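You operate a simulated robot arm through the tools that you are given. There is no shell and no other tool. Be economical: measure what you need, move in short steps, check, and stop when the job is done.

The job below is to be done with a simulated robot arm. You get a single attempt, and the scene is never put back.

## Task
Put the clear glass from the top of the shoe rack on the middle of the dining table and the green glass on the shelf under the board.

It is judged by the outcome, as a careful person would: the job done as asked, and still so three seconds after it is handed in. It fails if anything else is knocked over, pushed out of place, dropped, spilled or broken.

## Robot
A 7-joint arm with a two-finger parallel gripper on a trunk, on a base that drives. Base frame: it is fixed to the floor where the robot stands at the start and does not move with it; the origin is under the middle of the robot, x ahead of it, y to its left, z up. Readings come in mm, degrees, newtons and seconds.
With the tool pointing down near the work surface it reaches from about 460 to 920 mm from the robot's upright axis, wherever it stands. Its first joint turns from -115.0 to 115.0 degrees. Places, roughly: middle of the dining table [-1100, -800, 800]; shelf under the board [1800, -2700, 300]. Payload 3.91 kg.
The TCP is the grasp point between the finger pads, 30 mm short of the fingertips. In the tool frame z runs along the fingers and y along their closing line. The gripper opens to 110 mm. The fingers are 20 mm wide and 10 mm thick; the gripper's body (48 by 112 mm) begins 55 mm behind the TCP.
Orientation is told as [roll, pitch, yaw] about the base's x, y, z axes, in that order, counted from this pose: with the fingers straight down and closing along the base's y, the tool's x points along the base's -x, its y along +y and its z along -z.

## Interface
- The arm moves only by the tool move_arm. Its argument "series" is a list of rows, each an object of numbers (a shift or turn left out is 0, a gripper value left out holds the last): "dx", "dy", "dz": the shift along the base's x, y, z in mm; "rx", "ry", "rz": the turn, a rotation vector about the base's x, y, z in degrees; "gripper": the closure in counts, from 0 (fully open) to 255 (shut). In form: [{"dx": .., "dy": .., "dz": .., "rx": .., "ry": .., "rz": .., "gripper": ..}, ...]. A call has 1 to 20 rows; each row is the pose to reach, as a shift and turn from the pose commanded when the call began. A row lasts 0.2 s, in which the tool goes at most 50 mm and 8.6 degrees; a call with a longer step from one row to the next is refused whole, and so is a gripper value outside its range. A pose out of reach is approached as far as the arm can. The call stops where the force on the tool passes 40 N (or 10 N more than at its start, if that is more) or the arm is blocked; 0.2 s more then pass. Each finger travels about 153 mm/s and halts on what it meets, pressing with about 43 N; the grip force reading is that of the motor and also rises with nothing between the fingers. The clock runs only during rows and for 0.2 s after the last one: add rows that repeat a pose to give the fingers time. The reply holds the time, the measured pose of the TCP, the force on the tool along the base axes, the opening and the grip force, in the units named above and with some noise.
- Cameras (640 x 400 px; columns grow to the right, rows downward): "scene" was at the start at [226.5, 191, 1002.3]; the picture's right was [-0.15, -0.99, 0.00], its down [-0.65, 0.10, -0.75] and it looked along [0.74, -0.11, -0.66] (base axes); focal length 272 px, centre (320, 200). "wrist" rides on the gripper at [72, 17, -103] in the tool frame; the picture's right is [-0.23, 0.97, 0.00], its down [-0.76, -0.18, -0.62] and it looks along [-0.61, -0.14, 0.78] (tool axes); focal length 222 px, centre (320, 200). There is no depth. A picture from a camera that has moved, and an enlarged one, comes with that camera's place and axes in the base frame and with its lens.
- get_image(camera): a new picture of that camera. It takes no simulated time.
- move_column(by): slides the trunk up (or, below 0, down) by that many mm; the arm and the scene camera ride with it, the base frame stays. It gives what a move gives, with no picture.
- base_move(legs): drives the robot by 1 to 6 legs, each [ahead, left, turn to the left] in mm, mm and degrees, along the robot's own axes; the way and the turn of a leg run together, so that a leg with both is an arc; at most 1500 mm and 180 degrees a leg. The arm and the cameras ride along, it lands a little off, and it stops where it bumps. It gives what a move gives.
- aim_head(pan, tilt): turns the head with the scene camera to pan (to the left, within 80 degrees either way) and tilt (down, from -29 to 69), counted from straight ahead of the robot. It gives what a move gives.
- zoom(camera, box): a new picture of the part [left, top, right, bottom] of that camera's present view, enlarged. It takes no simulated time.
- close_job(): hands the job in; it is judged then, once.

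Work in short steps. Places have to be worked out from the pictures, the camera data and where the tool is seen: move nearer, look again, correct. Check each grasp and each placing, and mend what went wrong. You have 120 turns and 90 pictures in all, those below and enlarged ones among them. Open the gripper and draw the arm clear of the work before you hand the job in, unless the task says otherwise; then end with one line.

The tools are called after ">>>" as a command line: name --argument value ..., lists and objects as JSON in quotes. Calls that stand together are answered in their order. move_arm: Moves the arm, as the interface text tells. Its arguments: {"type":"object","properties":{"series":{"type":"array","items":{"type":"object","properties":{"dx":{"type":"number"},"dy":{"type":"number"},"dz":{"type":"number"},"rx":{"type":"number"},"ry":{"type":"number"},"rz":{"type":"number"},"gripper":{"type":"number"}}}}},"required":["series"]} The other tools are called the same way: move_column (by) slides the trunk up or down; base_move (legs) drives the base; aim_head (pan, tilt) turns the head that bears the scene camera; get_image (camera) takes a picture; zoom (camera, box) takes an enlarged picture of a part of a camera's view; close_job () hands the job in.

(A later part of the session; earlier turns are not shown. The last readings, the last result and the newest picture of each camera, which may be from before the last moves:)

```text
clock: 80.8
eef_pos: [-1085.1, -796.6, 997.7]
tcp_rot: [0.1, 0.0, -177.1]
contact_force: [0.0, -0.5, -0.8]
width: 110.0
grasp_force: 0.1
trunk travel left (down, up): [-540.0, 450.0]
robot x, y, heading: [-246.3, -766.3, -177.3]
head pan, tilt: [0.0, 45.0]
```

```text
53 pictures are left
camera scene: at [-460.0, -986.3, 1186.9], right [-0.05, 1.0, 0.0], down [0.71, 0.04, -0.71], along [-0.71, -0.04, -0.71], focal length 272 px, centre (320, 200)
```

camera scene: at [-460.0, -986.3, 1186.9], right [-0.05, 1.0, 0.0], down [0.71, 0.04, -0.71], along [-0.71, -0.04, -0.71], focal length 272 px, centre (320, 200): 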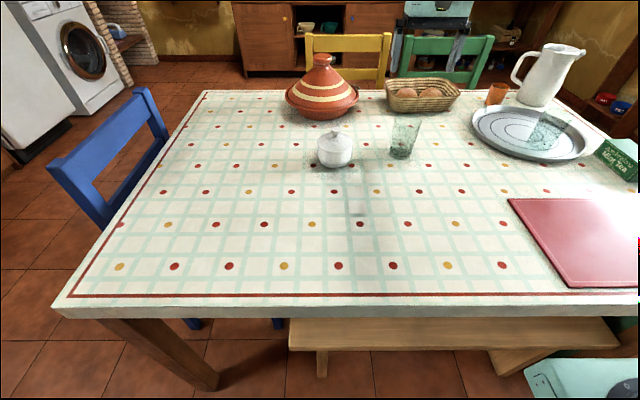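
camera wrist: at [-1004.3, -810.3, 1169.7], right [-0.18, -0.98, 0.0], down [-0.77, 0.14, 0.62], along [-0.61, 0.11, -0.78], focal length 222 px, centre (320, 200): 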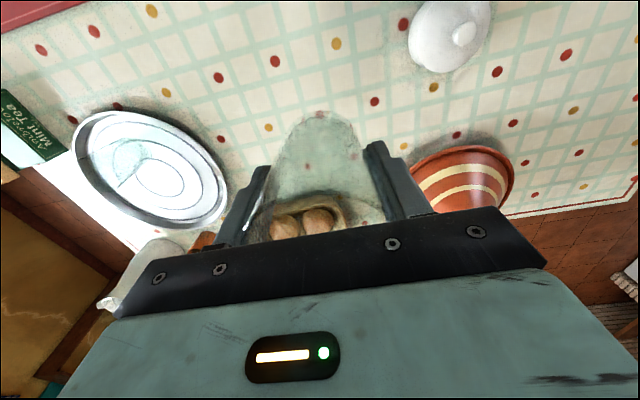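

The clear glass stands in the middle of the table at about (−1090, −790). I retract, and drive back the way I came, turning toward the rack.

>>> move_arm --series '[{"dx": 40, "dz": 20}, {"dx": 85, "dz": 40}, {"dx": 130, "dz": 50}, {"dx": 175, "dz": 50}, {"dx": 220, "dz": 50}, {"dx": 265, "dz": 50}, {"dx": 310, "dz": 50}, {"dx": 310, "dz": 50}]'

>>> base_move --legs '[[-140, 0, -2], [0, -1010, 0]]'

>>> base_move --legs '[[0, 0, -90], [0, 0, -89]]'

>>> aim_head --pan 0 --tilt 45

>>> get_image --camera "scene"

```text
clock: 82.5
eef_pos: [-778.6, -798.5, 1045.4]
tcp_rot: [0.0, 0.0, -177.3]
contact_force: [0.2, -0.6, 0.1]
width: 110.1
grasp_force: 0.1
trunk travel left (down, up): [-540.0, 450.0]
robot x, y, heading: [-248.1, -768.7, -177.4]
head pan, tilt: [0.0, 45.0]
```

```text
clock: 88.7
eef_pos: [-653.1, 222.5, 1045.0]
tcp_rot: [0.0, 0.0, -179.1]
contact_force: [0.3, -0.1, 0.4]
width: 110.1
grasp_force: 0.1
trunk travel left (down, up): [-540.0, 450.0]
robot x, y, heading: [-120.7, 238.9, -179.0]
head pan, tilt: [0.0, 45.0]
```

```text
clock: 96.7
eef_pos: [411.5, 256.8, 1044.9]
tcp_rot: [0.0, 0.0, 2.1]
contact_force: [-0.1, 0.0, -0.8]
width: 109.8
grasp_force: 0.0
trunk travel left (down, up): [-540.0, 450.0]
robot x, y, heading: [-124.3, 230.8, 2.2]
head pan, tilt: [0.0, 45.0]
```

```text
clock: 97.3
eef_pos: [411.4, 256.8, 1046.4]
tcp_rot: [0.0, 0.0, 2.1]
contact_force: [-0.2, 0.4, 0.0]
width: 110.2
grasp_force: 0.0
trunk travel left (down, up): [-540.0, 450.0]
robot x, y, heading: [-119.7, 230.6, 2.2]
head pan, tilt: [0.0, 45.0]
```

```text
52 pictures are left
camera scene: at [96.5, 446.1, 1186.9], right [0.04, -1.0, 0.0], down [-0.71, -0.03, -0.71], along [0.71, 0.03, -0.71], focal length 272 px, centre (320, 200)
```

scene: 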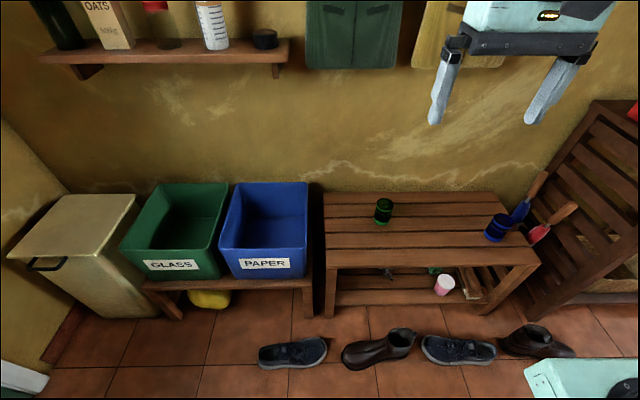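

Before choosing how to grip the green glass I want to see its destination shelf, so I turn right toward the kitchen and look.

>>> base_move --legs '[[0, 0, -85]]'

>>> aim_head --pan 22 --tilt 15

>>> get_image --camera "scene"

```text
clock: 101.3
eef_pos: [-55.2, -293.4, 1046.6]
tcp_rot: [0.0, 0.0, -83.3]
contact_force: [-0.4, 0.7, -0.2]
width: 110.1
grasp_force: 0.1
trunk travel left (down, up): [-540.0, 450.0]
robot x, y, heading: [-123.6, 236.1, -83.1]
head pan, tilt: [0.0, 45.0]
```

```text
clock: 102.3
eef_pos: [-54.8, -294.0, 1045.8]
tcp_rot: [-0.1, 0.0, -83.3]
contact_force: [-0.4, -0.1, 0.4]
width: 110.0
grasp_force: 0.1
trunk travel left (down, up): [-540.0, 450.0]
robot x, y, heading: [-117.5, 232.2, -83.3]
head pan, tilt: [22.0, 15.0]
```

```text
51 pictures are left
camera scene: at [146.0, 34.2, 1233.6], right [-0.88, -0.48, 0.0], down [-0.12, 0.23, -0.97], along [0.46, -0.85, -0.26], focal length 272 px, centre (320, 200)
```

scene: 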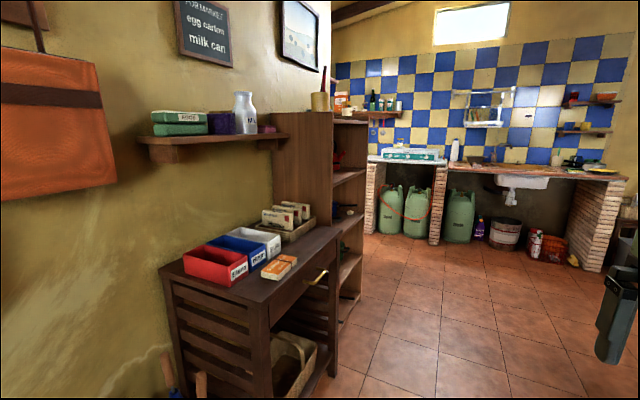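

The shelf place is hidden behind the tall cabinet. I drive forward along the free corridor to get a direct view.

>>> base_move --legs '[[1100, 0, 0]]'

>>> aim_head --pan 35 --tilt 20

>>> get_image --camera "scene"

```text
clock: 107.8
eef_pos: [53.8, -1358.4, 1046.3]
tcp_rot: [-0.1, 0.0, -84.3]
contact_force: [0.7, 0.4, 0.0]
width: 110.0
grasp_force: 0.0
trunk travel left (down, up): [-540.0, 450.0]
robot x, y, heading: [-2.6, -827.5, -84.1]
head pan, tilt: [22.0, 15.0]
```

```text
clock: 108.5
eef_pos: [55.1, -1358.6, 1045.6]
tcp_rot: [0.0, 0.1, -84.2]
contact_force: [0.1, -0.2, 1.0]
width: 110.0
grasp_force: 0.0
trunk travel left (down, up): [-540.0, 450.0]
robot x, y, heading: [-5.2, -829.3, -84.1]
head pan, tilt: [35.0, 20.0]
```

```text
50 pictures are left
camera scene: at [277.6, -1021.8, 1225.6], right [-0.76, -0.65, 0.0], down [-0.22, 0.26, -0.94], along [0.61, -0.71, -0.34], focal length 272 px, centre (320, 200)
```

scene: 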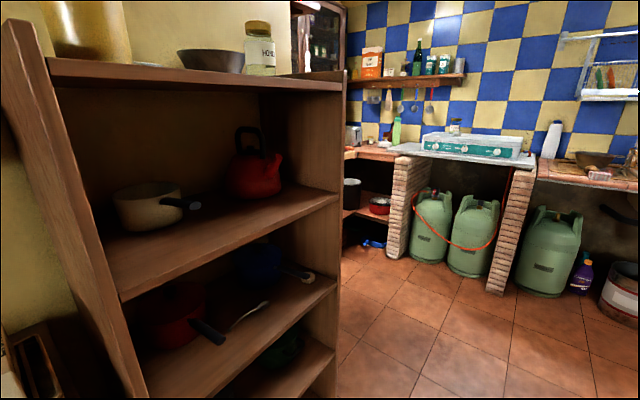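

The target seems to be the low shelf with pots in the corner past the open cabinet. I move ahead further for a clear view.

>>> base_move --legs '[[600, 150, 0]]'

>>> aim_head --pan 50 --tilt 25

>>> get_image --camera "scene"

```text
clock: 112.1
eef_pos: [266.7, -1960.6, 1045.3]
tcp_rot: [0.0, 0.0, -84.5]
contact_force: [0.0, 0.9, -0.3]
width: 109.9
grasp_force: 0.1
trunk travel left (down, up): [-540.0, 450.0]
robot x, y, heading: [212.7, -1430.5, -84.7]
head pan, tilt: [35.0, 20.0]
```

```text
clock: 112.8
eef_pos: [267.2, -1960.9, 1045.3]
tcp_rot: [-0.1, 0.0, -84.5]
contact_force: [-0.7, -0.5, 0.1]
width: 110.2
grasp_force: 0.0
trunk travel left (down, up): [-540.0, 450.0]
robot x, y, heading: [211.1, -1432.8, -84.5]
head pan, tilt: [50.0, 25.0]
```

```text
49 pictures are left
camera scene: at [507.2, -1605.5, 1217.5], right [-0.57, -0.82, 0.0], down [-0.35, 0.24, -0.91], along [0.75, -0.51, -0.42], focal length 272 px, centre (320, 200)
```

scene: 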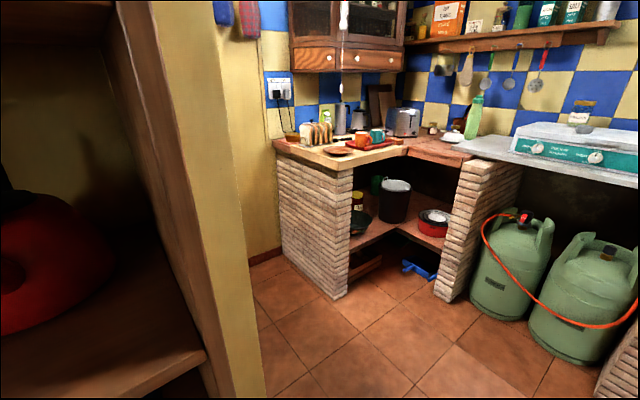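

The shelf under the wooden worktop is now in view. I zoom in on it.

>>> zoom --camera "scene" --box '[310, 130, 500, 290]'

```text
2.50 times, centred on (405, 210) of scene
camera zoom: at [507.2, -1605.5, 1217.5], right [-0.57, -0.82, 0.0], down [-0.35, 0.24, -0.91], along [0.75, -0.51, -0.42], focal length 679 px, centre (108, 175)
```

zoom: 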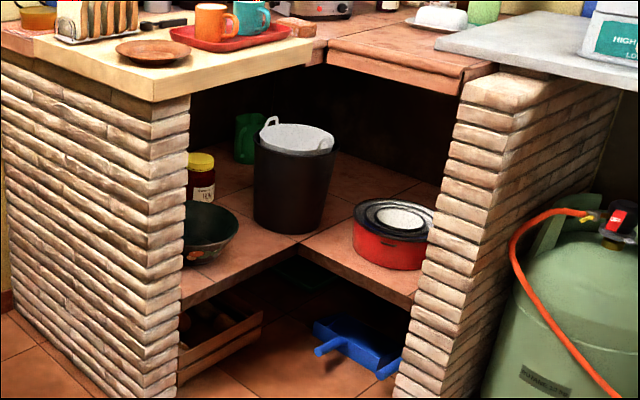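

The L-shaped shelf lies under the worktop; free space seems to be near (1560, −2830) between bowl and bin, with about 460 mm headroom. A grip tilted about 45° forward will suit both pick and place. I drive back to the rack.

>>> base_move --legs '[[-600, -150, 0], [-1100, 0, 0], [0, 0, 84.5]]'

>>> aim_head --pan 0 --tilt 45

>>> get_image --camera "scene"

```text
clock: 125.3
eef_pos: [402.3, 285.8, 1046.0]
tcp_rot: [0.0, 0.1, 0.4]
contact_force: [-1.1, -0.4, -0.2]
width: 110.0
grasp_force: 0.0
trunk travel left (down, up): [-540.0, 450.0]
robot x, y, heading: [-131.0, 278.6, 0.7]
head pan, tilt: [50.0, 25.0]
```

```text
clock: 126.5
eef_pos: [402.3, 286.0, 1045.3]
tcp_rot: [0.0, 0.0, 0.4]
contact_force: [-0.2, 0.1, -0.1]
width: 109.9
grasp_force: 0.0
trunk travel left (down, up): [-540.0, 450.0]
robot x, y, heading: [-129.2, 276.9, 0.6]
head pan, tilt: [0.0, 45.0]
```

```text
47 pictures are left
camera scene: at [93.3, 483.9, 1186.9], right [0.01, -1.0, 0.0], down [-0.71, -0.01, -0.71], along [0.71, 0.01, -0.71], focal length 272 px, centre (320, 200)
```

scene: 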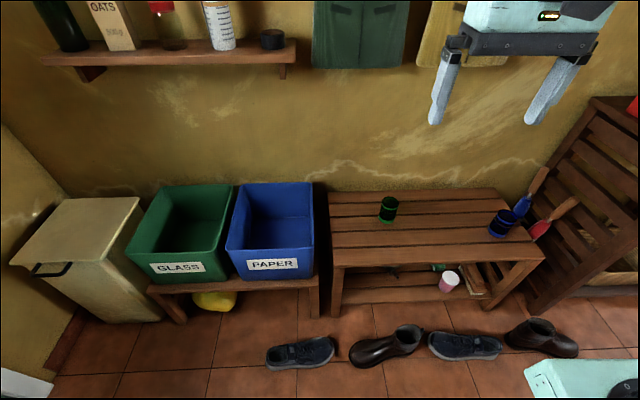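

I advance 100 mm, lower the trunk 190 mm, and tilt the tool 45° forward; then measure the green glass.

>>> base_move --legs '[[100, 0, 0]]'

>>> move_column --by -190

>>> move_arm --series '[{"ry": -8}, {"ry": -16, "dz": -20}, {"ry": -24, "dz": -40}, {"ry": -32, "dz": -60}, {"ry": -40, "dz": -80}, {"ry": -45, "dz": -100}, {"ry": -45, "dz": -120}, {"ry": -45, "dz": -120}]'

>>> zoom --camera "scene" --box '[320, 120, 520, 245]'

>>> get_image --camera "wrist"

```text
clock: 127.7
eef_pos: [504.3, 286.5, 1044.5]
tcp_rot: [0.1, 0.0, 0.6]
contact_force: [-0.1, 0.0, -0.9]
width: 110.0
grasp_force: 0.0
trunk travel left (down, up): [-540.0, 450.0]
robot x, y, heading: [-29.5, 279.0, 0.7]
head pan, tilt: [0.0, 45.0]
```

```text
clock: 129.7
eef_pos: [503.0, 286.1, 856.6]
tcp_rot: [-0.1, 0.0, 0.6]
contact_force: [0.3, -0.2, 0.3]
width: 109.9
grasp_force: 0.0
trunk travel left (down, up): [-350.0, 640.0]
robot x, y, heading: [-32.1, 279.8, 0.7]
head pan, tilt: [0.0, 45.0]
```

```text
clock: 131.5
eef_pos: [536.9, 311.4, 760.1]
tcp_rot: [-0.8, -44.8, 0.8]
contact_force: [-0.2, -0.8, -0.4]
width: 110.0
grasp_force: 0.0
out of reach, approached as far as the arm can: row 5, 6, 7, 8
trunk travel left (down, up): [-350.0, 640.0]
robot x, y, heading: [-31.4, 280.6, 0.5]
head pan, tilt: [0.0, 45.0]
```

```text
3.20 times, centred on (420, 182) of scene
camera zoom: at [193.4, 484.9, 996.8], right [0.01, -1.0, 0.0], down [-0.71, -0.01, -0.71], along [0.71, 0.01, -0.71], focal length 869 px, centre (0, 256)
```

zoom: 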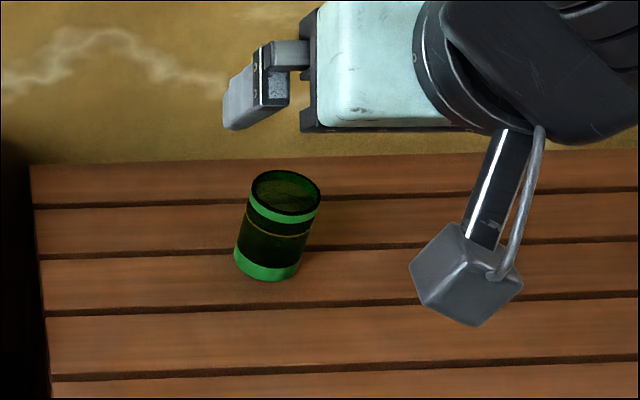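

```text
45 pictures are left
camera wrist: at [413.4, 327.0, 782.1], right [0.16, 0.98, 0.15], down [0.1, -0.17, 0.98], along [0.98, -0.14, -0.13], focal length 222 px, centre (320, 200)
```

wrist: 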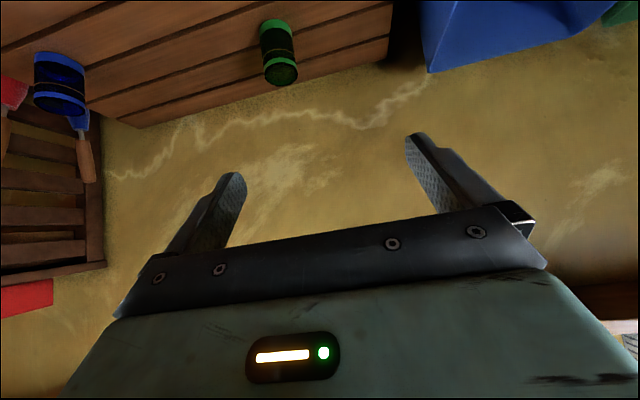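

The green glass works out at about (764, 242), foot z=420, rim ≈505. I move to a pre-grasp 150 mm back and up along the tilted tool axis and then check where the command really lands.

>>> move_arm --series '[{"dx": 20, "dy": -15, "dz": -20}, {"dx": 40, "dy": -30, "dz": -45}, {"dx": 60, "dy": -45, "dz": -70}, {"dx": 77, "dy": -60, "dz": -90}, {"dx": 77, "dy": -69, "dz": -110}, {"dx": 77, "dy": -69, "dz": -110}]'

>>> get_image --camera "wrist"

```text
clock: 132.9
eef_pos: [611.9, 243.9, 648.7]
tcp_rot: [-0.5, -45.1, 0.8]
contact_force: [0.4, -0.1, -1.0]
width: 110.0
grasp_force: 0.0
trunk travel left (down, up): [-350.0, 640.0]
robot x, y, heading: [-28.8, 279.2, 0.7]
head pan, tilt: [0.0, 45.0]
```

```text
44 pictures are left
camera wrist: at [489.5, 260.0, 671.5], right [0.15, 0.98, 0.15], down [0.1, -0.17, 0.98], along [0.98, -0.14, -0.12], focal length 222 px, centre (320, 200)
```

wrist: 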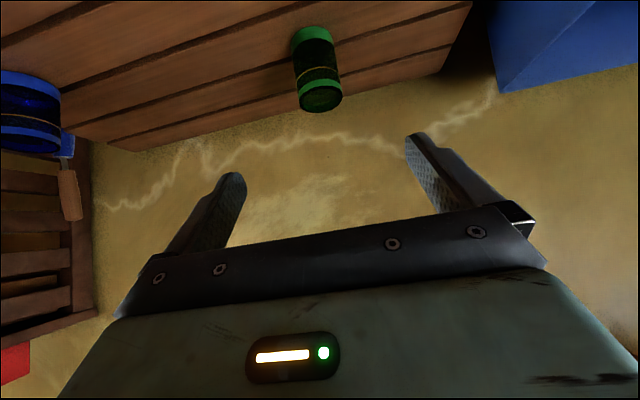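

Refined glass centre ≈ (768, 243). I line up on the tool axis and slide in to TCP (766, 242, 470), stopping short of closing to check.

>>> move_arm --series '[{"dx": 20, "dz": -30}, {"dx": 40, "dz": -60}, {"dx": 54, "dy": -1, "dz": -79}, {"dx": 74, "dy": -2, "dz": -99}, {"dx": 94, "dy": -2, "dz": -119}, {"dx": 114, "dy": -2, "dz": -139}, {"dx": 130, "dy": -2, "dz": -155}, {"dx": 142, "dy": -2, "dz": -167}, {"dx": 154, "dy": -2, "dz": -179}, {"dx": 154, "dy": -2, "dz": -179}]'

>>> get_image --camera "wrist"

>>> zoom --camera "scene" --box '[320, 120, 520, 245]'

```text
clock: 135.1
eef_pos: [769.9, 240.1, 471.2]
tcp_rot: [-0.6, -45.1, 0.8]
contact_force: [0.7, 0.2, -0.5]
width: 110.0
grasp_force: 0.2
trunk travel left (down, up): [-350.0, 640.0]
robot x, y, heading: [-30.1, 274.5, 0.8]
head pan, tilt: [0.0, 45.0]
```

```text
43 pictures are left
camera wrist: at [645.3, 256.7, 492.6], right [0.15, 0.98, 0.15], down [0.1, -0.17, 0.98], along [0.98, -0.14, -0.12], focal length 222 px, centre (320, 200)
```

wrist: 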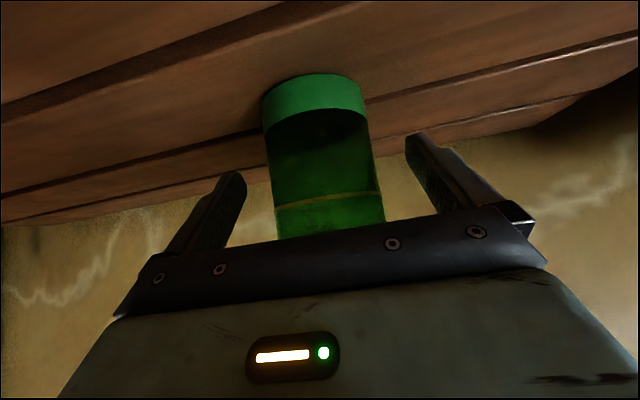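

```text
3.20 times, centred on (420, 182) of scene
camera zoom: at [193.5, 484.8, 996.9], right [0.01, -1.0, 0.0], down [-0.71, -0.01, -0.71], along [0.71, 0.01, -0.71], focal length 869 px, centre (0, 256)
```

zoom: 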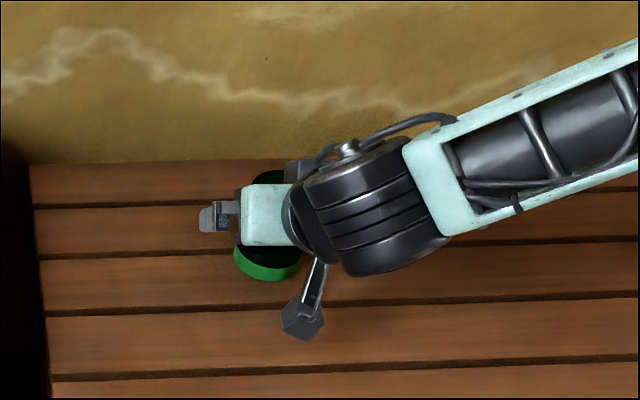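

The glass is centred between the fingers, nothing touched. I close, then lift slowly a little to test the hold.

>>> move_arm --series '[{"dx": 2, "gripper": 60}, {"dx": 2, "gripper": 100}, {"dx": 2, "gripper": 140}, {"dx": 2, "gripper": 200}, {"dx": 2, "gripper": 255}, {"dx": 2, "gripper": 255}, {"dx": 2, "gripper": 255}, {"dx": 2, "gripper": 255}]'

>>> move_arm --series '[{"dz": 2}, {"dz": 4}, {"dz": 7}, {"dz": 11}, {"dz": 15}, {"dz": 20}, {"dz": 25}, {"dz": 30}, {"dz": 30}, {"dz": 30}]'

>>> get_image --camera "wrist"

```text
clock: 136.9
eef_pos: [769.8, 240.9, 470.6]
tcp_rot: [-0.5, -45.0, 0.8]
contact_force: [2.0, 0.6, 3.3]
width: 57.6
grasp_force: 42.7
trunk travel left (down, up): [-350.0, 640.0]
robot x, y, heading: [-26.5, 281.5, 0.4]
head pan, tilt: [0.0, 45.0]
```

```text
clock: 139.1
eef_pos: [767.6, 242.1, 498.6]
tcp_rot: [-0.6, -45.0, 0.8]
contact_force: [-0.2, 0.0, -1.2]
width: 57.4
grasp_force: 42.8
trunk travel left (down, up): [-350.0, 640.0]
robot x, y, heading: [-30.8, 276.9, 0.5]
head pan, tilt: [0.0, 45.0]
```

```text
41 pictures are left
camera wrist: at [644.2, 258.5, 521.2], right [0.15, 0.98, 0.15], down [0.1, -0.17, 0.98], along [0.98, -0.14, -0.12], focal length 222 px, centre (320, 200)
```

wrist: 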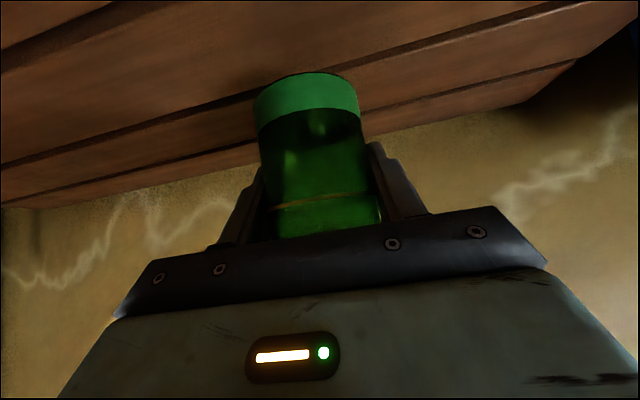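

It holds (57.4 mm, foot 50 mm below TCP). I lift on slowly, retract, raise the trunk a bit and check.

>>> move_arm --series '[{"dz": 10}, {"dz": 25}, {"dz": 45}, {"dx": -5, "dz": 65}, {"dx": -15, "dz": 85}, {"dx": -30, "dz": 105}, {"dx": -50, "dz": 125}, {"dx": -70, "dz": 145}, {"dx": -90, "dz": 160}, {"dx": -110, "dz": 175}, {"dx": -125, "dz": 185}, {"dx": -135, "dz": 190}, {"dx": -140, "dz": 190}, {"dx": -140, "dz": 190}]'

>>> move_column --by 150

>>> get_image --camera "scene"

```text
clock: 142.1
eef_pos: [629.6, 241.8, 690.8]
tcp_rot: [-0.5, -44.9, 0.7]
contact_force: [0.3, 0.5, -1.2]
width: 57.6
grasp_force: 43.3
trunk travel left (down, up): [-350.0, 640.0]
robot x, y, heading: [-25.3, 277.4, 0.7]
head pan, tilt: [0.0, 45.0]
```

```text
clock: 143.9
eef_pos: [630.0, 242.0, 841.2]
tcp_rot: [-0.5, -45.0, 0.8]
contact_force: [-0.4, 0.2, -2.1]
width: 57.4
grasp_force: 42.7
trunk travel left (down, up): [-500.0, 490.0]
robot x, y, heading: [-29.5, 278.9, 0.7]
head pan, tilt: [0.0, 45.0]
```

```text
40 pictures are left
camera scene: at [193.5, 484.8, 1146.8], right [0.01, -1.0, 0.0], down [-0.71, -0.01, -0.71], along [0.71, 0.01, -0.71], focal length 272 px, centre (320, 200)
```

scene: 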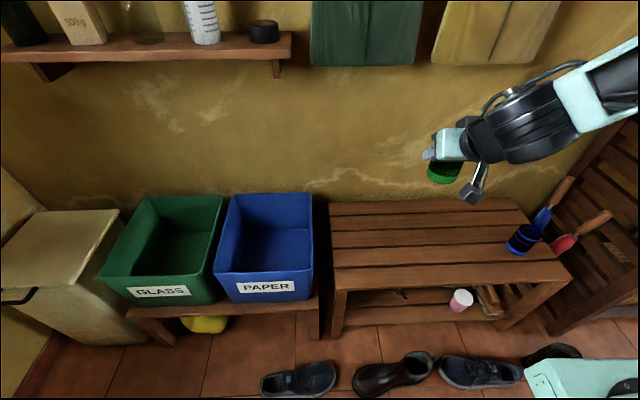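

Secure. I back 100 mm, turn right 85°, and drive down the corridor as scouted.

>>> base_move --legs '[[-110, 0, 0], [0, 0, -85]]'

>>> base_move --legs '[[1100, -30, 0]]'

>>> aim_head --pan 30 --tilt 35

>>> get_image --camera "scene"

```text
clock: 148.7
eef_pos: [-104.4, -379.8, 840.1]
tcp_rot: [-0.5, -45.0, -82.8]
contact_force: [1.5, -0.6, -2.3]
width: 57.6
grasp_force: 42.5
trunk travel left (down, up): [-500.0, 490.0]
robot x, y, heading: [-139.0, 271.1, -82.8]
head pan, tilt: [0.0, 45.0]
```

```text
clock: 154.3
eef_pos: [12.1, -1481.3, 840.2]
tcp_rot: [-0.5, -45.1, -82.2]
contact_force: [0.1, 0.3, -1.6]
width: 57.6
grasp_force: 43.0
trunk travel left (down, up): [-500.0, 490.0]
robot x, y, heading: [-30.5, -823.2, -82.1]
head pan, tilt: [0.0, 45.0]
```

```text
clock: 155.3
eef_pos: [11.7, -1481.2, 841.1]
tcp_rot: [-0.6, -45.0, -82.1]
contact_force: [0.0, 0.2, -0.1]
width: 57.6
grasp_force: 43.0
trunk travel left (down, up): [-500.0, 490.0]
robot x, y, heading: [-33.5, -822.9, -82.4]
head pan, tilt: [30.0, 35.0]
```

```text
39 pictures are left
camera scene: at [245.9, -1007.4, 1161.7], right [-0.79, -0.61, 0.0], down [-0.35, 0.45, -0.82], along [0.5, -0.65, -0.57], focal length 272 px, centre (320, 200)
```

scene: 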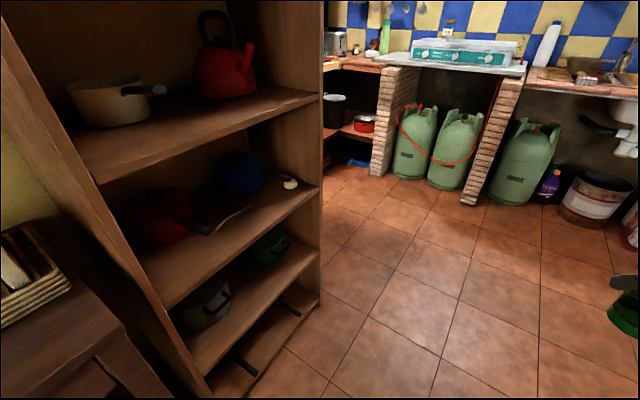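

The way is clear. I drive on, then turn left to face the shelf corner diagonally, and look.

>>> base_move --legs '[[1000, 0, 0], [0, 0, 37]]'

>>> base_move --legs '[[450, 200, 0]]'

>>> aim_head --pan 0 --tilt 30

>>> get_image --camera "scene"

```text
clock: 162.3
eef_pos: [525.5, -2337.8, 841.4]
tcp_rot: [-0.5, -45.0, -45.8]
contact_force: [-1.3, -0.2, -3.0]
width: 57.8
grasp_force: 42.7
trunk travel left (down, up): [-500.0, 490.0]
robot x, y, heading: [99.1, -1833.0, -46.2]
head pan, tilt: [30.0, 35.0]
```

```text
clock: 165.2
eef_pos: [983.2, -2523.4, 840.7]
tcp_rot: [-0.5, -45.1, -45.4]
contact_force: [-0.4, -0.1, -1.4]
width: 57.3
grasp_force: 43.1
trunk travel left (down, up): [-500.0, 490.0]
robot x, y, heading: [557.0, -2022.1, -45.4]
head pan, tilt: [30.0, 35.0]
```

```text
clock: 166.2
eef_pos: [984.0, -2524.3, 839.9]
tcp_rot: [-0.5, -44.9, -45.5]
contact_force: [0.0, 0.1, -1.0]
width: 57.7
grasp_force: 43.0
trunk travel left (down, up): [-500.0, 490.0]
robot x, y, heading: [557.0, -2025.4, -45.4]
head pan, tilt: [0.0, 30.0]
```

```text
38 pictures are left
camera scene: at [865.4, -2046.9, 1169.5], right [-0.72, -0.7, 0.0], down [-0.35, 0.36, -0.87], along [0.6, -0.62, -0.5], focal length 272 px, centre (320, 200)
```

scene: 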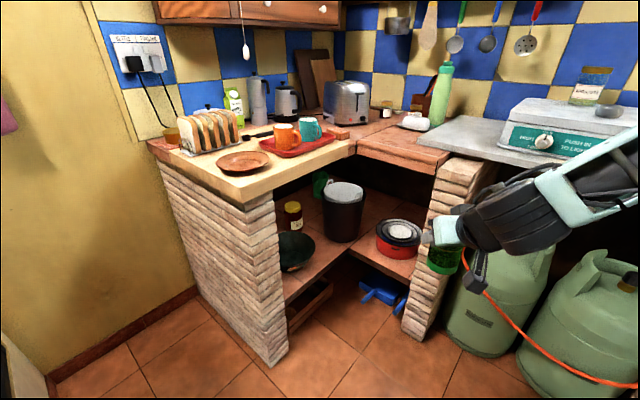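

I zoom on the shelf to measure the free spot.

>>> zoom --camera "scene" --box '[260, 150, 440, 310]'

```text
2.50 times, centred on (350, 230) of scene
camera zoom: at [865.4, -2046.9, 1169.5], right [-0.72, -0.7, 0.0], down [-0.35, 0.36, -0.87], along [0.6, -0.62, -0.5], focal length 679 px, centre (245, 125)
```

zoom: 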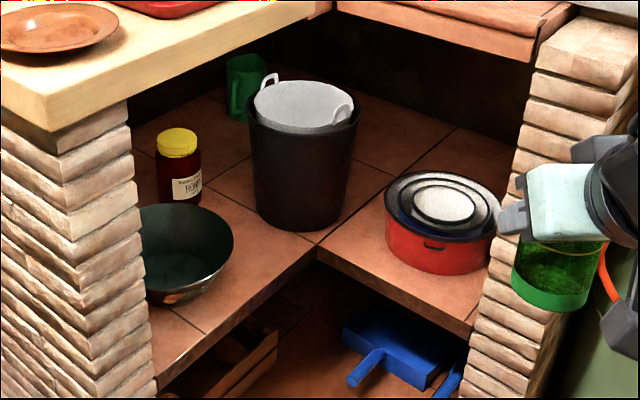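

I pick the spot near (1515, −2800) in front between bowl and bin. Before driving closer I check my left side for the wall end.

>>> aim_head --pan 78 --tilt 50

>>> get_image --camera "scene"

```text
clock: 167.7
eef_pos: [983.5, -2523.7, 839.4]
tcp_rot: [-0.5, -45.0, -45.5]
contact_force: [0.3, 0.6, -1.9]
width: 57.6
grasp_force: 42.8
trunk travel left (down, up): [-500.0, 490.0]
robot x, y, heading: [552.0, -2026.5, -45.7]
head pan, tilt: [78.0, 50.0]
```

```text
36 pictures are left
camera scene: at [867.4, -1941.1, 1140.0], right [0.53, -0.85, 0.0], down [-0.65, -0.41, -0.64], along [0.54, 0.34, -0.77], focal length 272 px, centre (320, 200)
```

scene: 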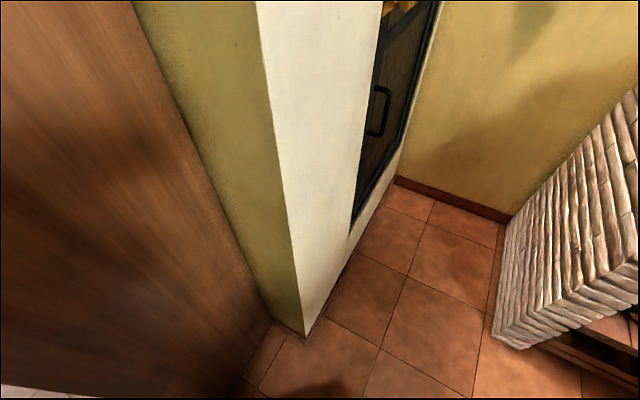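

The wall corner is at about (1058, −1753) and the brick pier corner at (1416, −2378), leaving room. I lower the trunk first (so the hand passes below the worktop) and then drive to the placing stance.

>>> move_column --by -250

>>> base_move --legs '[[300, 100, 0]]'

>>> aim_head --pan 0 --tilt 35

>>> get_image --camera "scene"

```text
clock: 170.2
eef_pos: [982.6, -2523.6, 589.7]
tcp_rot: [-0.6, -45.0, -45.5]
contact_force: [0.7, -0.6, -1.7]
width: 57.8
grasp_force: 43.0
trunk travel left (down, up): [-250.0, 740.0]
robot x, y, heading: [553.2, -2023.4, -45.6]
head pan, tilt: [78.0, 50.0]
```

```text
clock: 172.4
eef_pos: [1260.9, -2679.9, 590.9]
tcp_rot: [-0.6, -45.0, -46.2]
contact_force: [-0.5, 0.8, -1.9]
width: 57.6
grasp_force: 43.7
trunk travel left (down, up): [-250.0, 740.0]
robot x, y, heading: [833.7, -2174.8, -46.6]
head pan, tilt: [78.0, 50.0]
```

```text
clock: 173.9
eef_pos: [1260.4, -2678.4, 590.8]
tcp_rot: [-0.5, -45.0, -46.2]
contact_force: [-0.2, 0.7, -1.2]
width: 57.4
grasp_force: 43.0
trunk travel left (down, up): [-250.0, 740.0]
robot x, y, heading: [836.3, -2172.4, -46.5]
head pan, tilt: [0.0, 35.0]
```

```text
35 pictures are left
camera scene: at [1146.3, -2199.6, 911.7], right [-0.72, -0.69, 0.0], down [-0.4, 0.41, -0.82], along [0.57, -0.59, -0.57], focal length 272 px, centre (320, 200)
```

scene: 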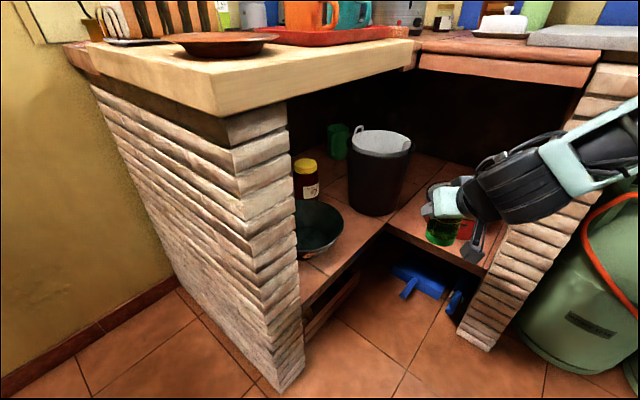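

Triangulating the shelf's inner corner gives (1434, −2802) with shelf height z≈360, so I choose the spot (1495, −2758) and expect contact at TCP z≈410. I drive 100 mm closer.

>>> base_move --legs '[[100, 30, 0]]'

>>> get_image --camera "scene"

>>> get_image --camera "wrist"

```text
clock: 175.1
eef_pos: [1350.6, -2731.2, 589.7]
tcp_rot: [-0.4, -44.8, -46.2]
contact_force: [-0.5, -0.1, -1.5]
width: 57.1
grasp_force: 43.0
trunk travel left (down, up): [-250.0, 740.0]
robot x, y, heading: [927.4, -2224.1, -46.3]
head pan, tilt: [0.0, 35.0]
```

```text
34 pictures are left
camera scene: at [1236.4, -2251.7, 911.7], right [-0.72, -0.69, 0.0], down [-0.4, 0.42, -0.82], along [0.56, -0.59, -0.57], focal length 272 px, centre (320, 200)
```

scene: 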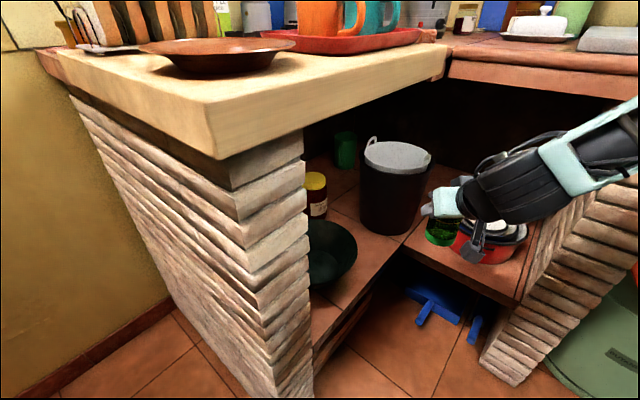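

```text
33 pictures are left
camera wrist: at [1277.6, -2629.6, 612.9], right [0.82, 0.55, 0.15], down [-0.06, -0.19, 0.98], along [0.57, -0.81, -0.12], focal length 222 px, centre (320, 200)
```

wrist: 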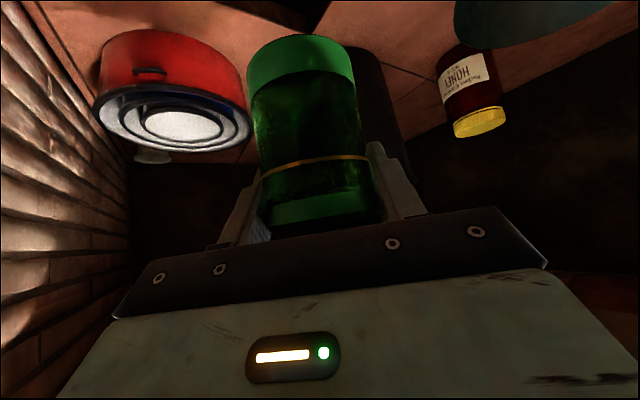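

Readings agree within ~10 mm. I target (1490, −2764): first to a pre-pose 110 mm back and up along the tool axis, then slide in to TCP z=428 and look.

>>> move_arm --series '[{"dx": 8, "dy": 6, "dz": -8}, {"dx": 24, "dy": 18, "dz": -26}, {"dx": 42, "dy": 31, "dz": -46}, {"dx": 56, "dy": 42, "dz": -62}, {"dx": 63, "dy": 47, "dz": -70}, {"dx": 63, "dy": 47, "dz": -70}]'

>>> get_image --camera "scene"

>>> get_image --camera "wrist"

```text
clock: 176.5
eef_pos: [1413.4, -2683.6, 520.4]
tcp_rot: [-0.4, -45.0, -46.2]
contact_force: [0.2, -0.2, -1.5]
width: 57.4
grasp_force: 43.1
trunk travel left (down, up): [-250.0, 740.0]
robot x, y, heading: [928.4, -2225.5, -46.5]
head pan, tilt: [0.0, 35.0]
```

```text
32 pictures are left
camera scene: at [1236.4, -2251.6, 911.7], right [-0.72, -0.69, 0.0], down [-0.4, 0.42, -0.82], along [0.56, -0.59, -0.57], focal length 272 px, centre (320, 200)
```

scene: 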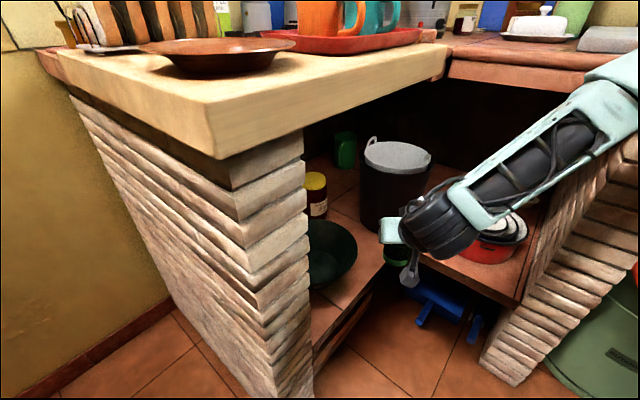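

```text
31 pictures are left
camera wrist: at [1341.0, -2582.3, 543.0], right [0.82, 0.55, 0.15], down [-0.06, -0.19, 0.98], along [0.57, -0.81, -0.12], focal length 222 px, centre (320, 200)
```

wrist: 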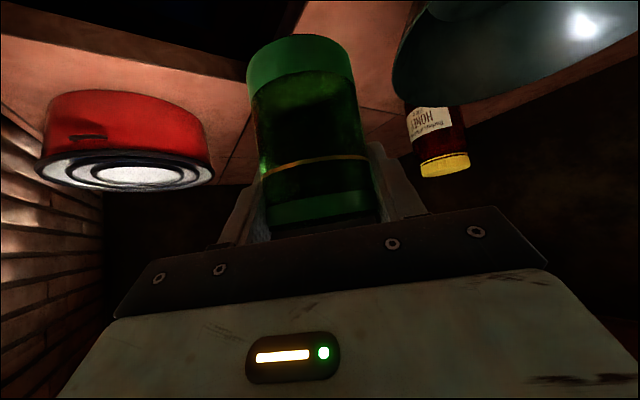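

The hand's left corner would pass close to the bowl rim, so I yaw the tool +25° about vertical while backing to a new pre-pose for an entry heading of −21°.

>>> move_arm --series '[{"dx": -5, "dy": -7, "rz": 4}, {"dx": -10, "dy": -15, "rz": 9}, {"dx": -15, "dy": -23, "rz": 14}, {"dx": -20, "dy": -30, "rz": 19}, {"dx": -25, "dy": -37, "rz": 23}, {"dx": -28, "dy": -41, "rz": 25}, {"dx": -28, "dy": -41, "rz": 25}]'

>>> get_image --camera "wrist"

>>> zoom --camera "scene" --box '[290, 130, 490, 290]'

```text
clock: 178.1
eef_pos: [1385.3, -2725.3, 519.8]
tcp_rot: [-0.5, -45.0, -21.1]
contact_force: [0.3, 0.2, -1.7]
width: 57.5
grasp_force: 42.9
trunk travel left (down, up): [-250.0, 740.0]
robot x, y, heading: [928.9, -2226.5, -46.3]
head pan, tilt: [0.0, 35.0]
```

```text
30 pictures are left
camera wrist: at [1276.4, -2663.9, 542.8], right [0.51, 0.85, 0.15], down [0.03, -0.2, 0.98], along [0.86, -0.49, -0.12], focal length 222 px, centre (320, 200)
```

wrist: 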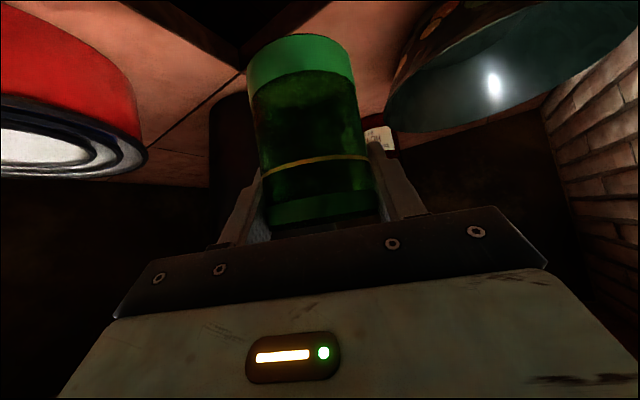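

```text
2.50 times, centred on (390, 210) of scene
camera zoom: at [1236.4, -2251.7, 911.7], right [-0.72, -0.69, 0.0], down [-0.4, 0.42, -0.82], along [0.56, -0.59, -0.57], focal length 679 px, centre (145, 175)
```

zoom: 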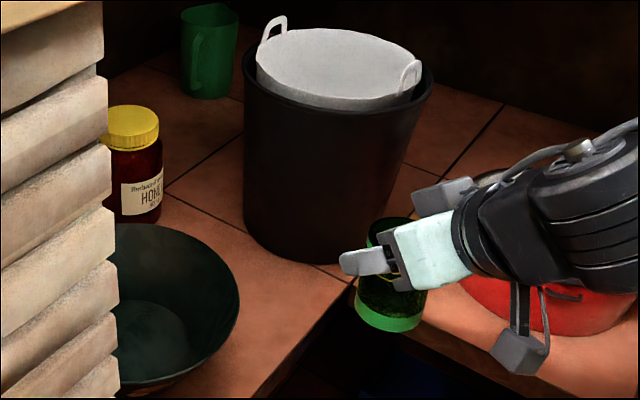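

The spot (1488, −2764) projects onto free shelf between bin foot and front edge. I slide in along the tool axis to TCP z≈428.

>>> move_arm --series '[{"dx": 8, "dy": -3, "dz": -7}, {"dx": 22, "dy": -8, "dz": -20}, {"dx": 38, "dy": -14, "dz": -34}, {"dx": 54, "dy": -20, "dz": -48}, {"dx": 70, "dy": -26, "dz": -62}, {"dx": 84, "dy": -32, "dz": -75}, {"dx": 96, "dy": -37, "dz": -85}, {"dx": 103, "dy": -39, "dz": -92}, {"dx": 103, "dy": -39, "dz": -92}]'

>>> zoom --camera "scene" --box '[290, 130, 490, 290]'

>>> get_image --camera "wrist"

```text
clock: 180.1
eef_pos: [1470.2, -2769.4, 441.2]
tcp_rot: [-2.7, -45.9, -20.6]
contact_force: [0.7, 0.4, -1.7]
width: 57.5
grasp_force: 42.8
trunk travel left (down, up): [-250.0, 740.0]
robot x, y, heading: [922.2, -2223.0, -47.2]
head pan, tilt: [0.0, 35.0]
```

```text
2.50 times, centred on (390, 210) of scene
camera zoom: at [1225.8, -2241.0, 913.1], right [-0.73, -0.68, 0.01], down [-0.39, 0.41, -0.82], along [0.56, -0.61, -0.57], focal length 679 px, centre (145, 175)
```

zoom: 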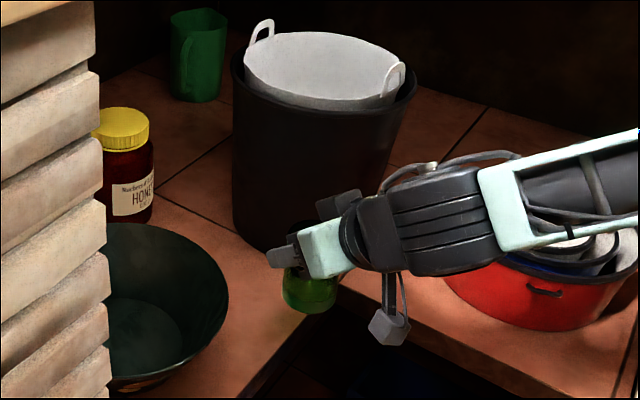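

```text
27 pictures are left
camera wrist: at [1362.1, -2705.0, 462.0], right [0.52, 0.84, 0.13], down [0.02, -0.17, 0.99], along [0.85, -0.51, -0.1], focal length 222 px, centre (320, 200)
```

wrist: 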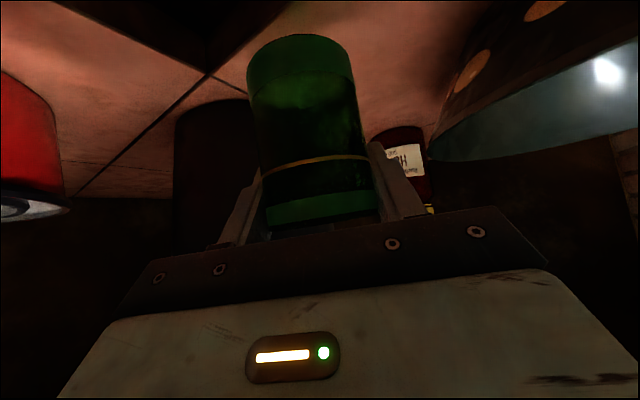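

The robot body shifted ~12 mm and the pose fell short, so some arm link is probably pressing on something. I look at the full view before going on.

>>> aim_head --pan -25 --tilt 35

>>> get_image --camera "scene"

```text
clock: 180.9
eef_pos: [1469.7, -2768.0, 441.1]
tcp_rot: [-2.5, -45.9, -20.7]
contact_force: [-0.1, 0.7, -1.8]
width: 57.8
grasp_force: 42.4
trunk travel left (down, up): [-250.0, 740.0]
robot x, y, heading: [919.3, -2219.4, -46.9]
head pan, tilt: [-25.0, 35.0]
```

```text
26 pictures are left
camera scene: at [1192.9, -2260.1, 913.3], right [-0.95, -0.31, 0.0], down [-0.17, 0.54, -0.83], along [0.25, -0.79, -0.56], focal length 272 px, centre (320, 200)
```

scene: 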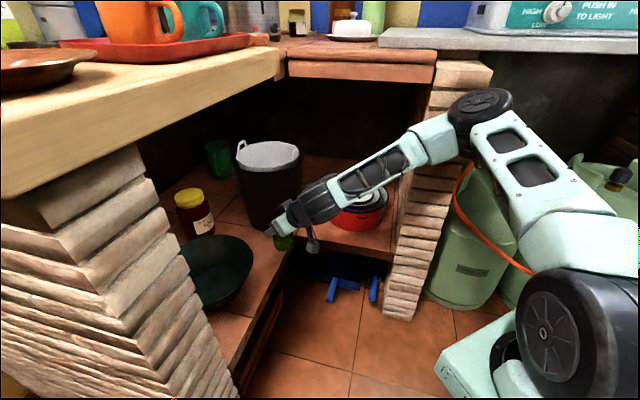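

The elbow is pressing on the right brick pier. I back the arm out along its entry path, further than before.

>>> move_arm --series '[{"dx": -10, "dy": 4, "dz": 9}, {"dx": -28, "dy": 11, "dz": 26}, {"dx": -48, "dy": 20, "dz": 44}, {"dx": -66, "dy": 30, "dz": 60}, {"dx": -85, "dy": 44, "dz": 79}, {"dx": -100, "dy": 58, "dz": 95}, {"dx": -115, "dy": 72, "dz": 110}, {"dx": -125, "dy": 80, "dz": 120}, {"dx": -125, "dy": 80, "dz": 120}]'

>>> get_image --camera "scene"

```text
clock: 182.9
eef_pos: [1363.7, -2682.2, 550.1]
tcp_rot: [-0.5, -44.9, -21.1]
contact_force: [0.7, 0.2, -1.3]
width: 57.3
grasp_force: 43.3
trunk travel left (down, up): [-250.0, 740.0]
robot x, y, heading: [930.0, -2225.0, -46.4]
head pan, tilt: [-25.0, 35.0]
```

```text
25 pictures are left
camera scene: at [1203.7, -2271.3, 911.7], right [-0.95, -0.32, 0.0], down [-0.18, 0.54, -0.82], along [0.26, -0.78, -0.57], focal length 272 px, centre (320, 200)
```

scene: 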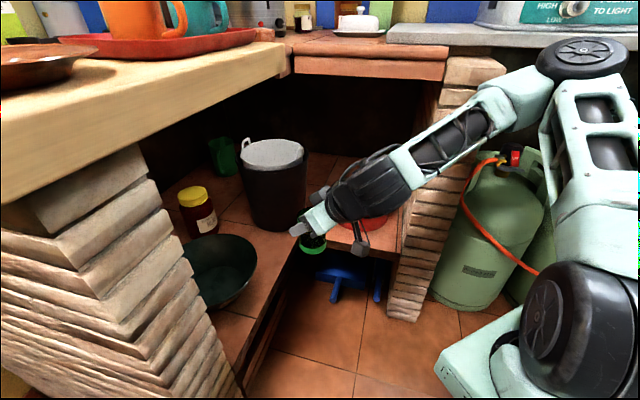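

The robot sprang back and nothing was displaced. I reposition: back 80 mm, left 17 mm, turn left 6.5°, which takes the elbow away from the pier.

>>> base_move --legs '[[-80, 17, 0], [0, 0, 6.5]]'

>>> get_image --camera "scene"

```text
clock: 184.6
eef_pos: [1373.0, -2561.0, 549.1]
tcp_rot: [-0.5, -44.9, -14.7]
contact_force: [-0.6, -0.7, -1.7]
width: 57.5
grasp_force: 43.0
trunk travel left (down, up): [-250.0, 740.0]
robot x, y, heading: [884.7, -2157.8, -40.0]
head pan, tilt: [-25.0, 35.0]
```

```text
24 pictures are left
camera scene: at [1165.3, -2171.2, 911.7], right [-0.91, -0.43, 0.0], down [-0.24, 0.52, -0.82], along [0.35, -0.74, -0.57], focal length 272 px, centre (320, 200)
```

scene: 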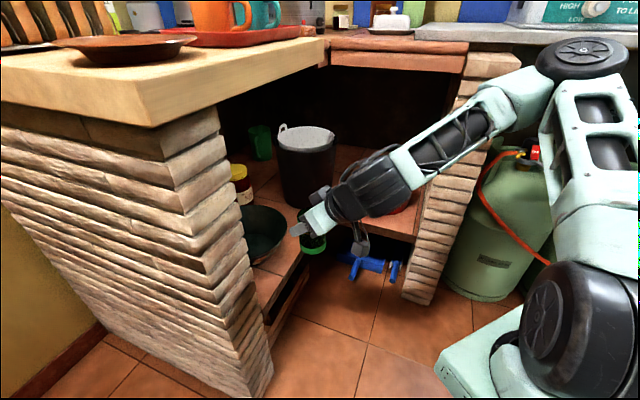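

Now I move to a pre-pose 100 mm before the spot with hand yaw −28°, then check body shift and the elbow.

>>> move_arm --series '[{"dx": 2, "dy": -12, "dz": 0, "rz": -2}, {"dx": 7, "dy": -40, "dz": -5, "rz": -4}, {"dx": 12, "dy": -70, "dz": -10, "rz": -7}, {"dx": 17, "dy": -100, "dz": -20, "rz": -10}, {"dx": 22, "dy": -128, "dz": -30, "rz": -12}, {"dx": 26, "dy": -148, "dz": -36, "rz": -13}, {"dx": 27, "dy": -156, "dz": -39, "rz": -13}, {"dx": 27, "dy": -156, "dz": -39, "rz": -13}]'

>>> get_image --camera "scene"

```text
clock: 186.4
eef_pos: [1397.9, -2720.0, 510.6]
tcp_rot: [-0.4, -44.9, -27.7]
contact_force: [-0.7, 0.2, -2.3]
width: 57.4
grasp_force: 42.7
trunk travel left (down, up): [-250.0, 740.0]
robot x, y, heading: [887.8, -2159.4, -39.9]
head pan, tilt: [-25.0, 35.0]
```

```text
23 pictures are left
camera scene: at [1165.3, -2171.2, 911.7], right [-0.91, -0.43, 0.0], down [-0.24, 0.52, -0.82], along [0.35, -0.74, -0.57], focal length 272 px, centre (320, 200)
```

scene: 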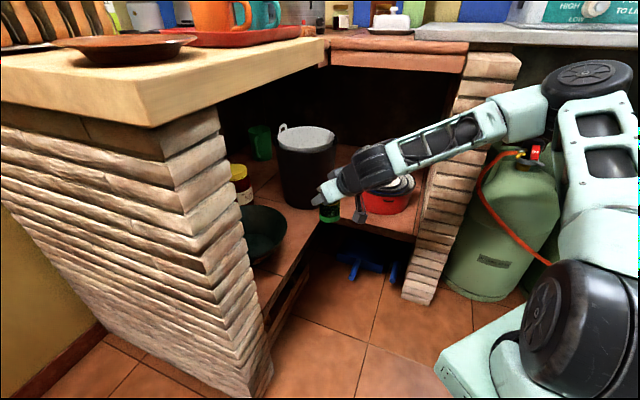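

No body shift, elbow is clear of the pier. I slide in along the tool axis to (1488, −2764, 430).

>>> move_arm --series '[{"dx": 8, "dy": -4, "dz": -7}, {"dx": 22, "dy": -11, "dz": -20}, {"dx": 38, "dy": -18, "dz": -34}, {"dx": 54, "dy": -26, "dz": -49}, {"dx": 69, "dy": -34, "dz": -62}, {"dx": 81, "dy": -40, "dz": -73}, {"dx": 90, "dy": -44, "dz": -80}, {"dx": 90, "dy": -44, "dz": -80}]'

>>> aim_head --pan -12 --tilt 35

>>> get_image --camera "scene"

>>> get_image --camera "wrist"

```text
clock: 188.2
eef_pos: [1488.2, -2760.6, 430.7]
tcp_rot: [-0.6, -44.9, -27.6]
contact_force: [-1.2, -0.4, -1.7]
width: 57.4
grasp_force: 42.8
trunk travel left (down, up): [-250.0, 740.0]
robot x, y, heading: [886.7, -2160.0, -39.7]
head pan, tilt: [-25.0, 35.0]
```

```text
clock: 188.9
eef_pos: [1487.8, -2759.9, 430.8]
tcp_rot: [-0.5, -44.9, -27.6]
contact_force: [0.7, 0.4, -1.9]
width: 57.6
grasp_force: 42.8
trunk travel left (down, up): [-250.0, 740.0]
robot x, y, heading: [885.7, -2158.9, -39.6]
head pan, tilt: [-12.0, 35.0]
```

```text
22 pictures are left
camera scene: at [1182.2, -2160.7, 911.7], right [-0.79, -0.62, 0.0], down [-0.35, 0.45, -0.82], along [0.51, -0.64, -0.57], focal length 272 px, centre (320, 200)
```

scene: 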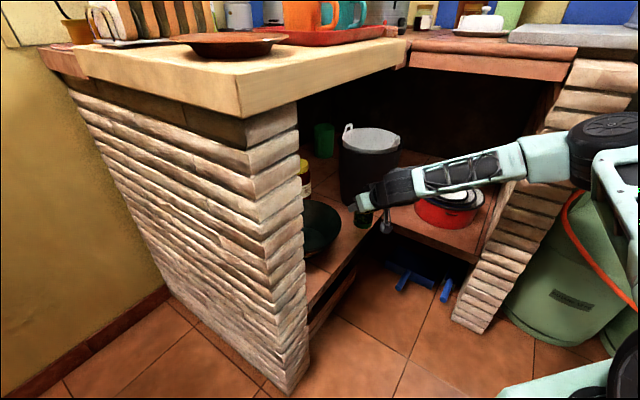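

```text
21 pictures are left
camera wrist: at [1386.3, -2688.0, 453.8], right [0.6, 0.79, 0.15], down [0.01, -0.2, 0.98], along [0.8, -0.59, -0.12], focal length 222 px, centre (320, 200)
```

wrist: 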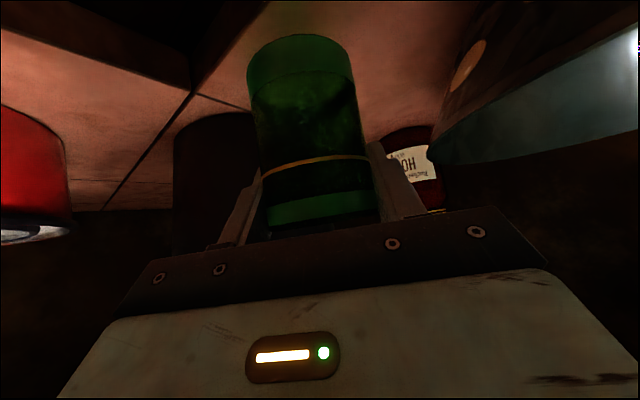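

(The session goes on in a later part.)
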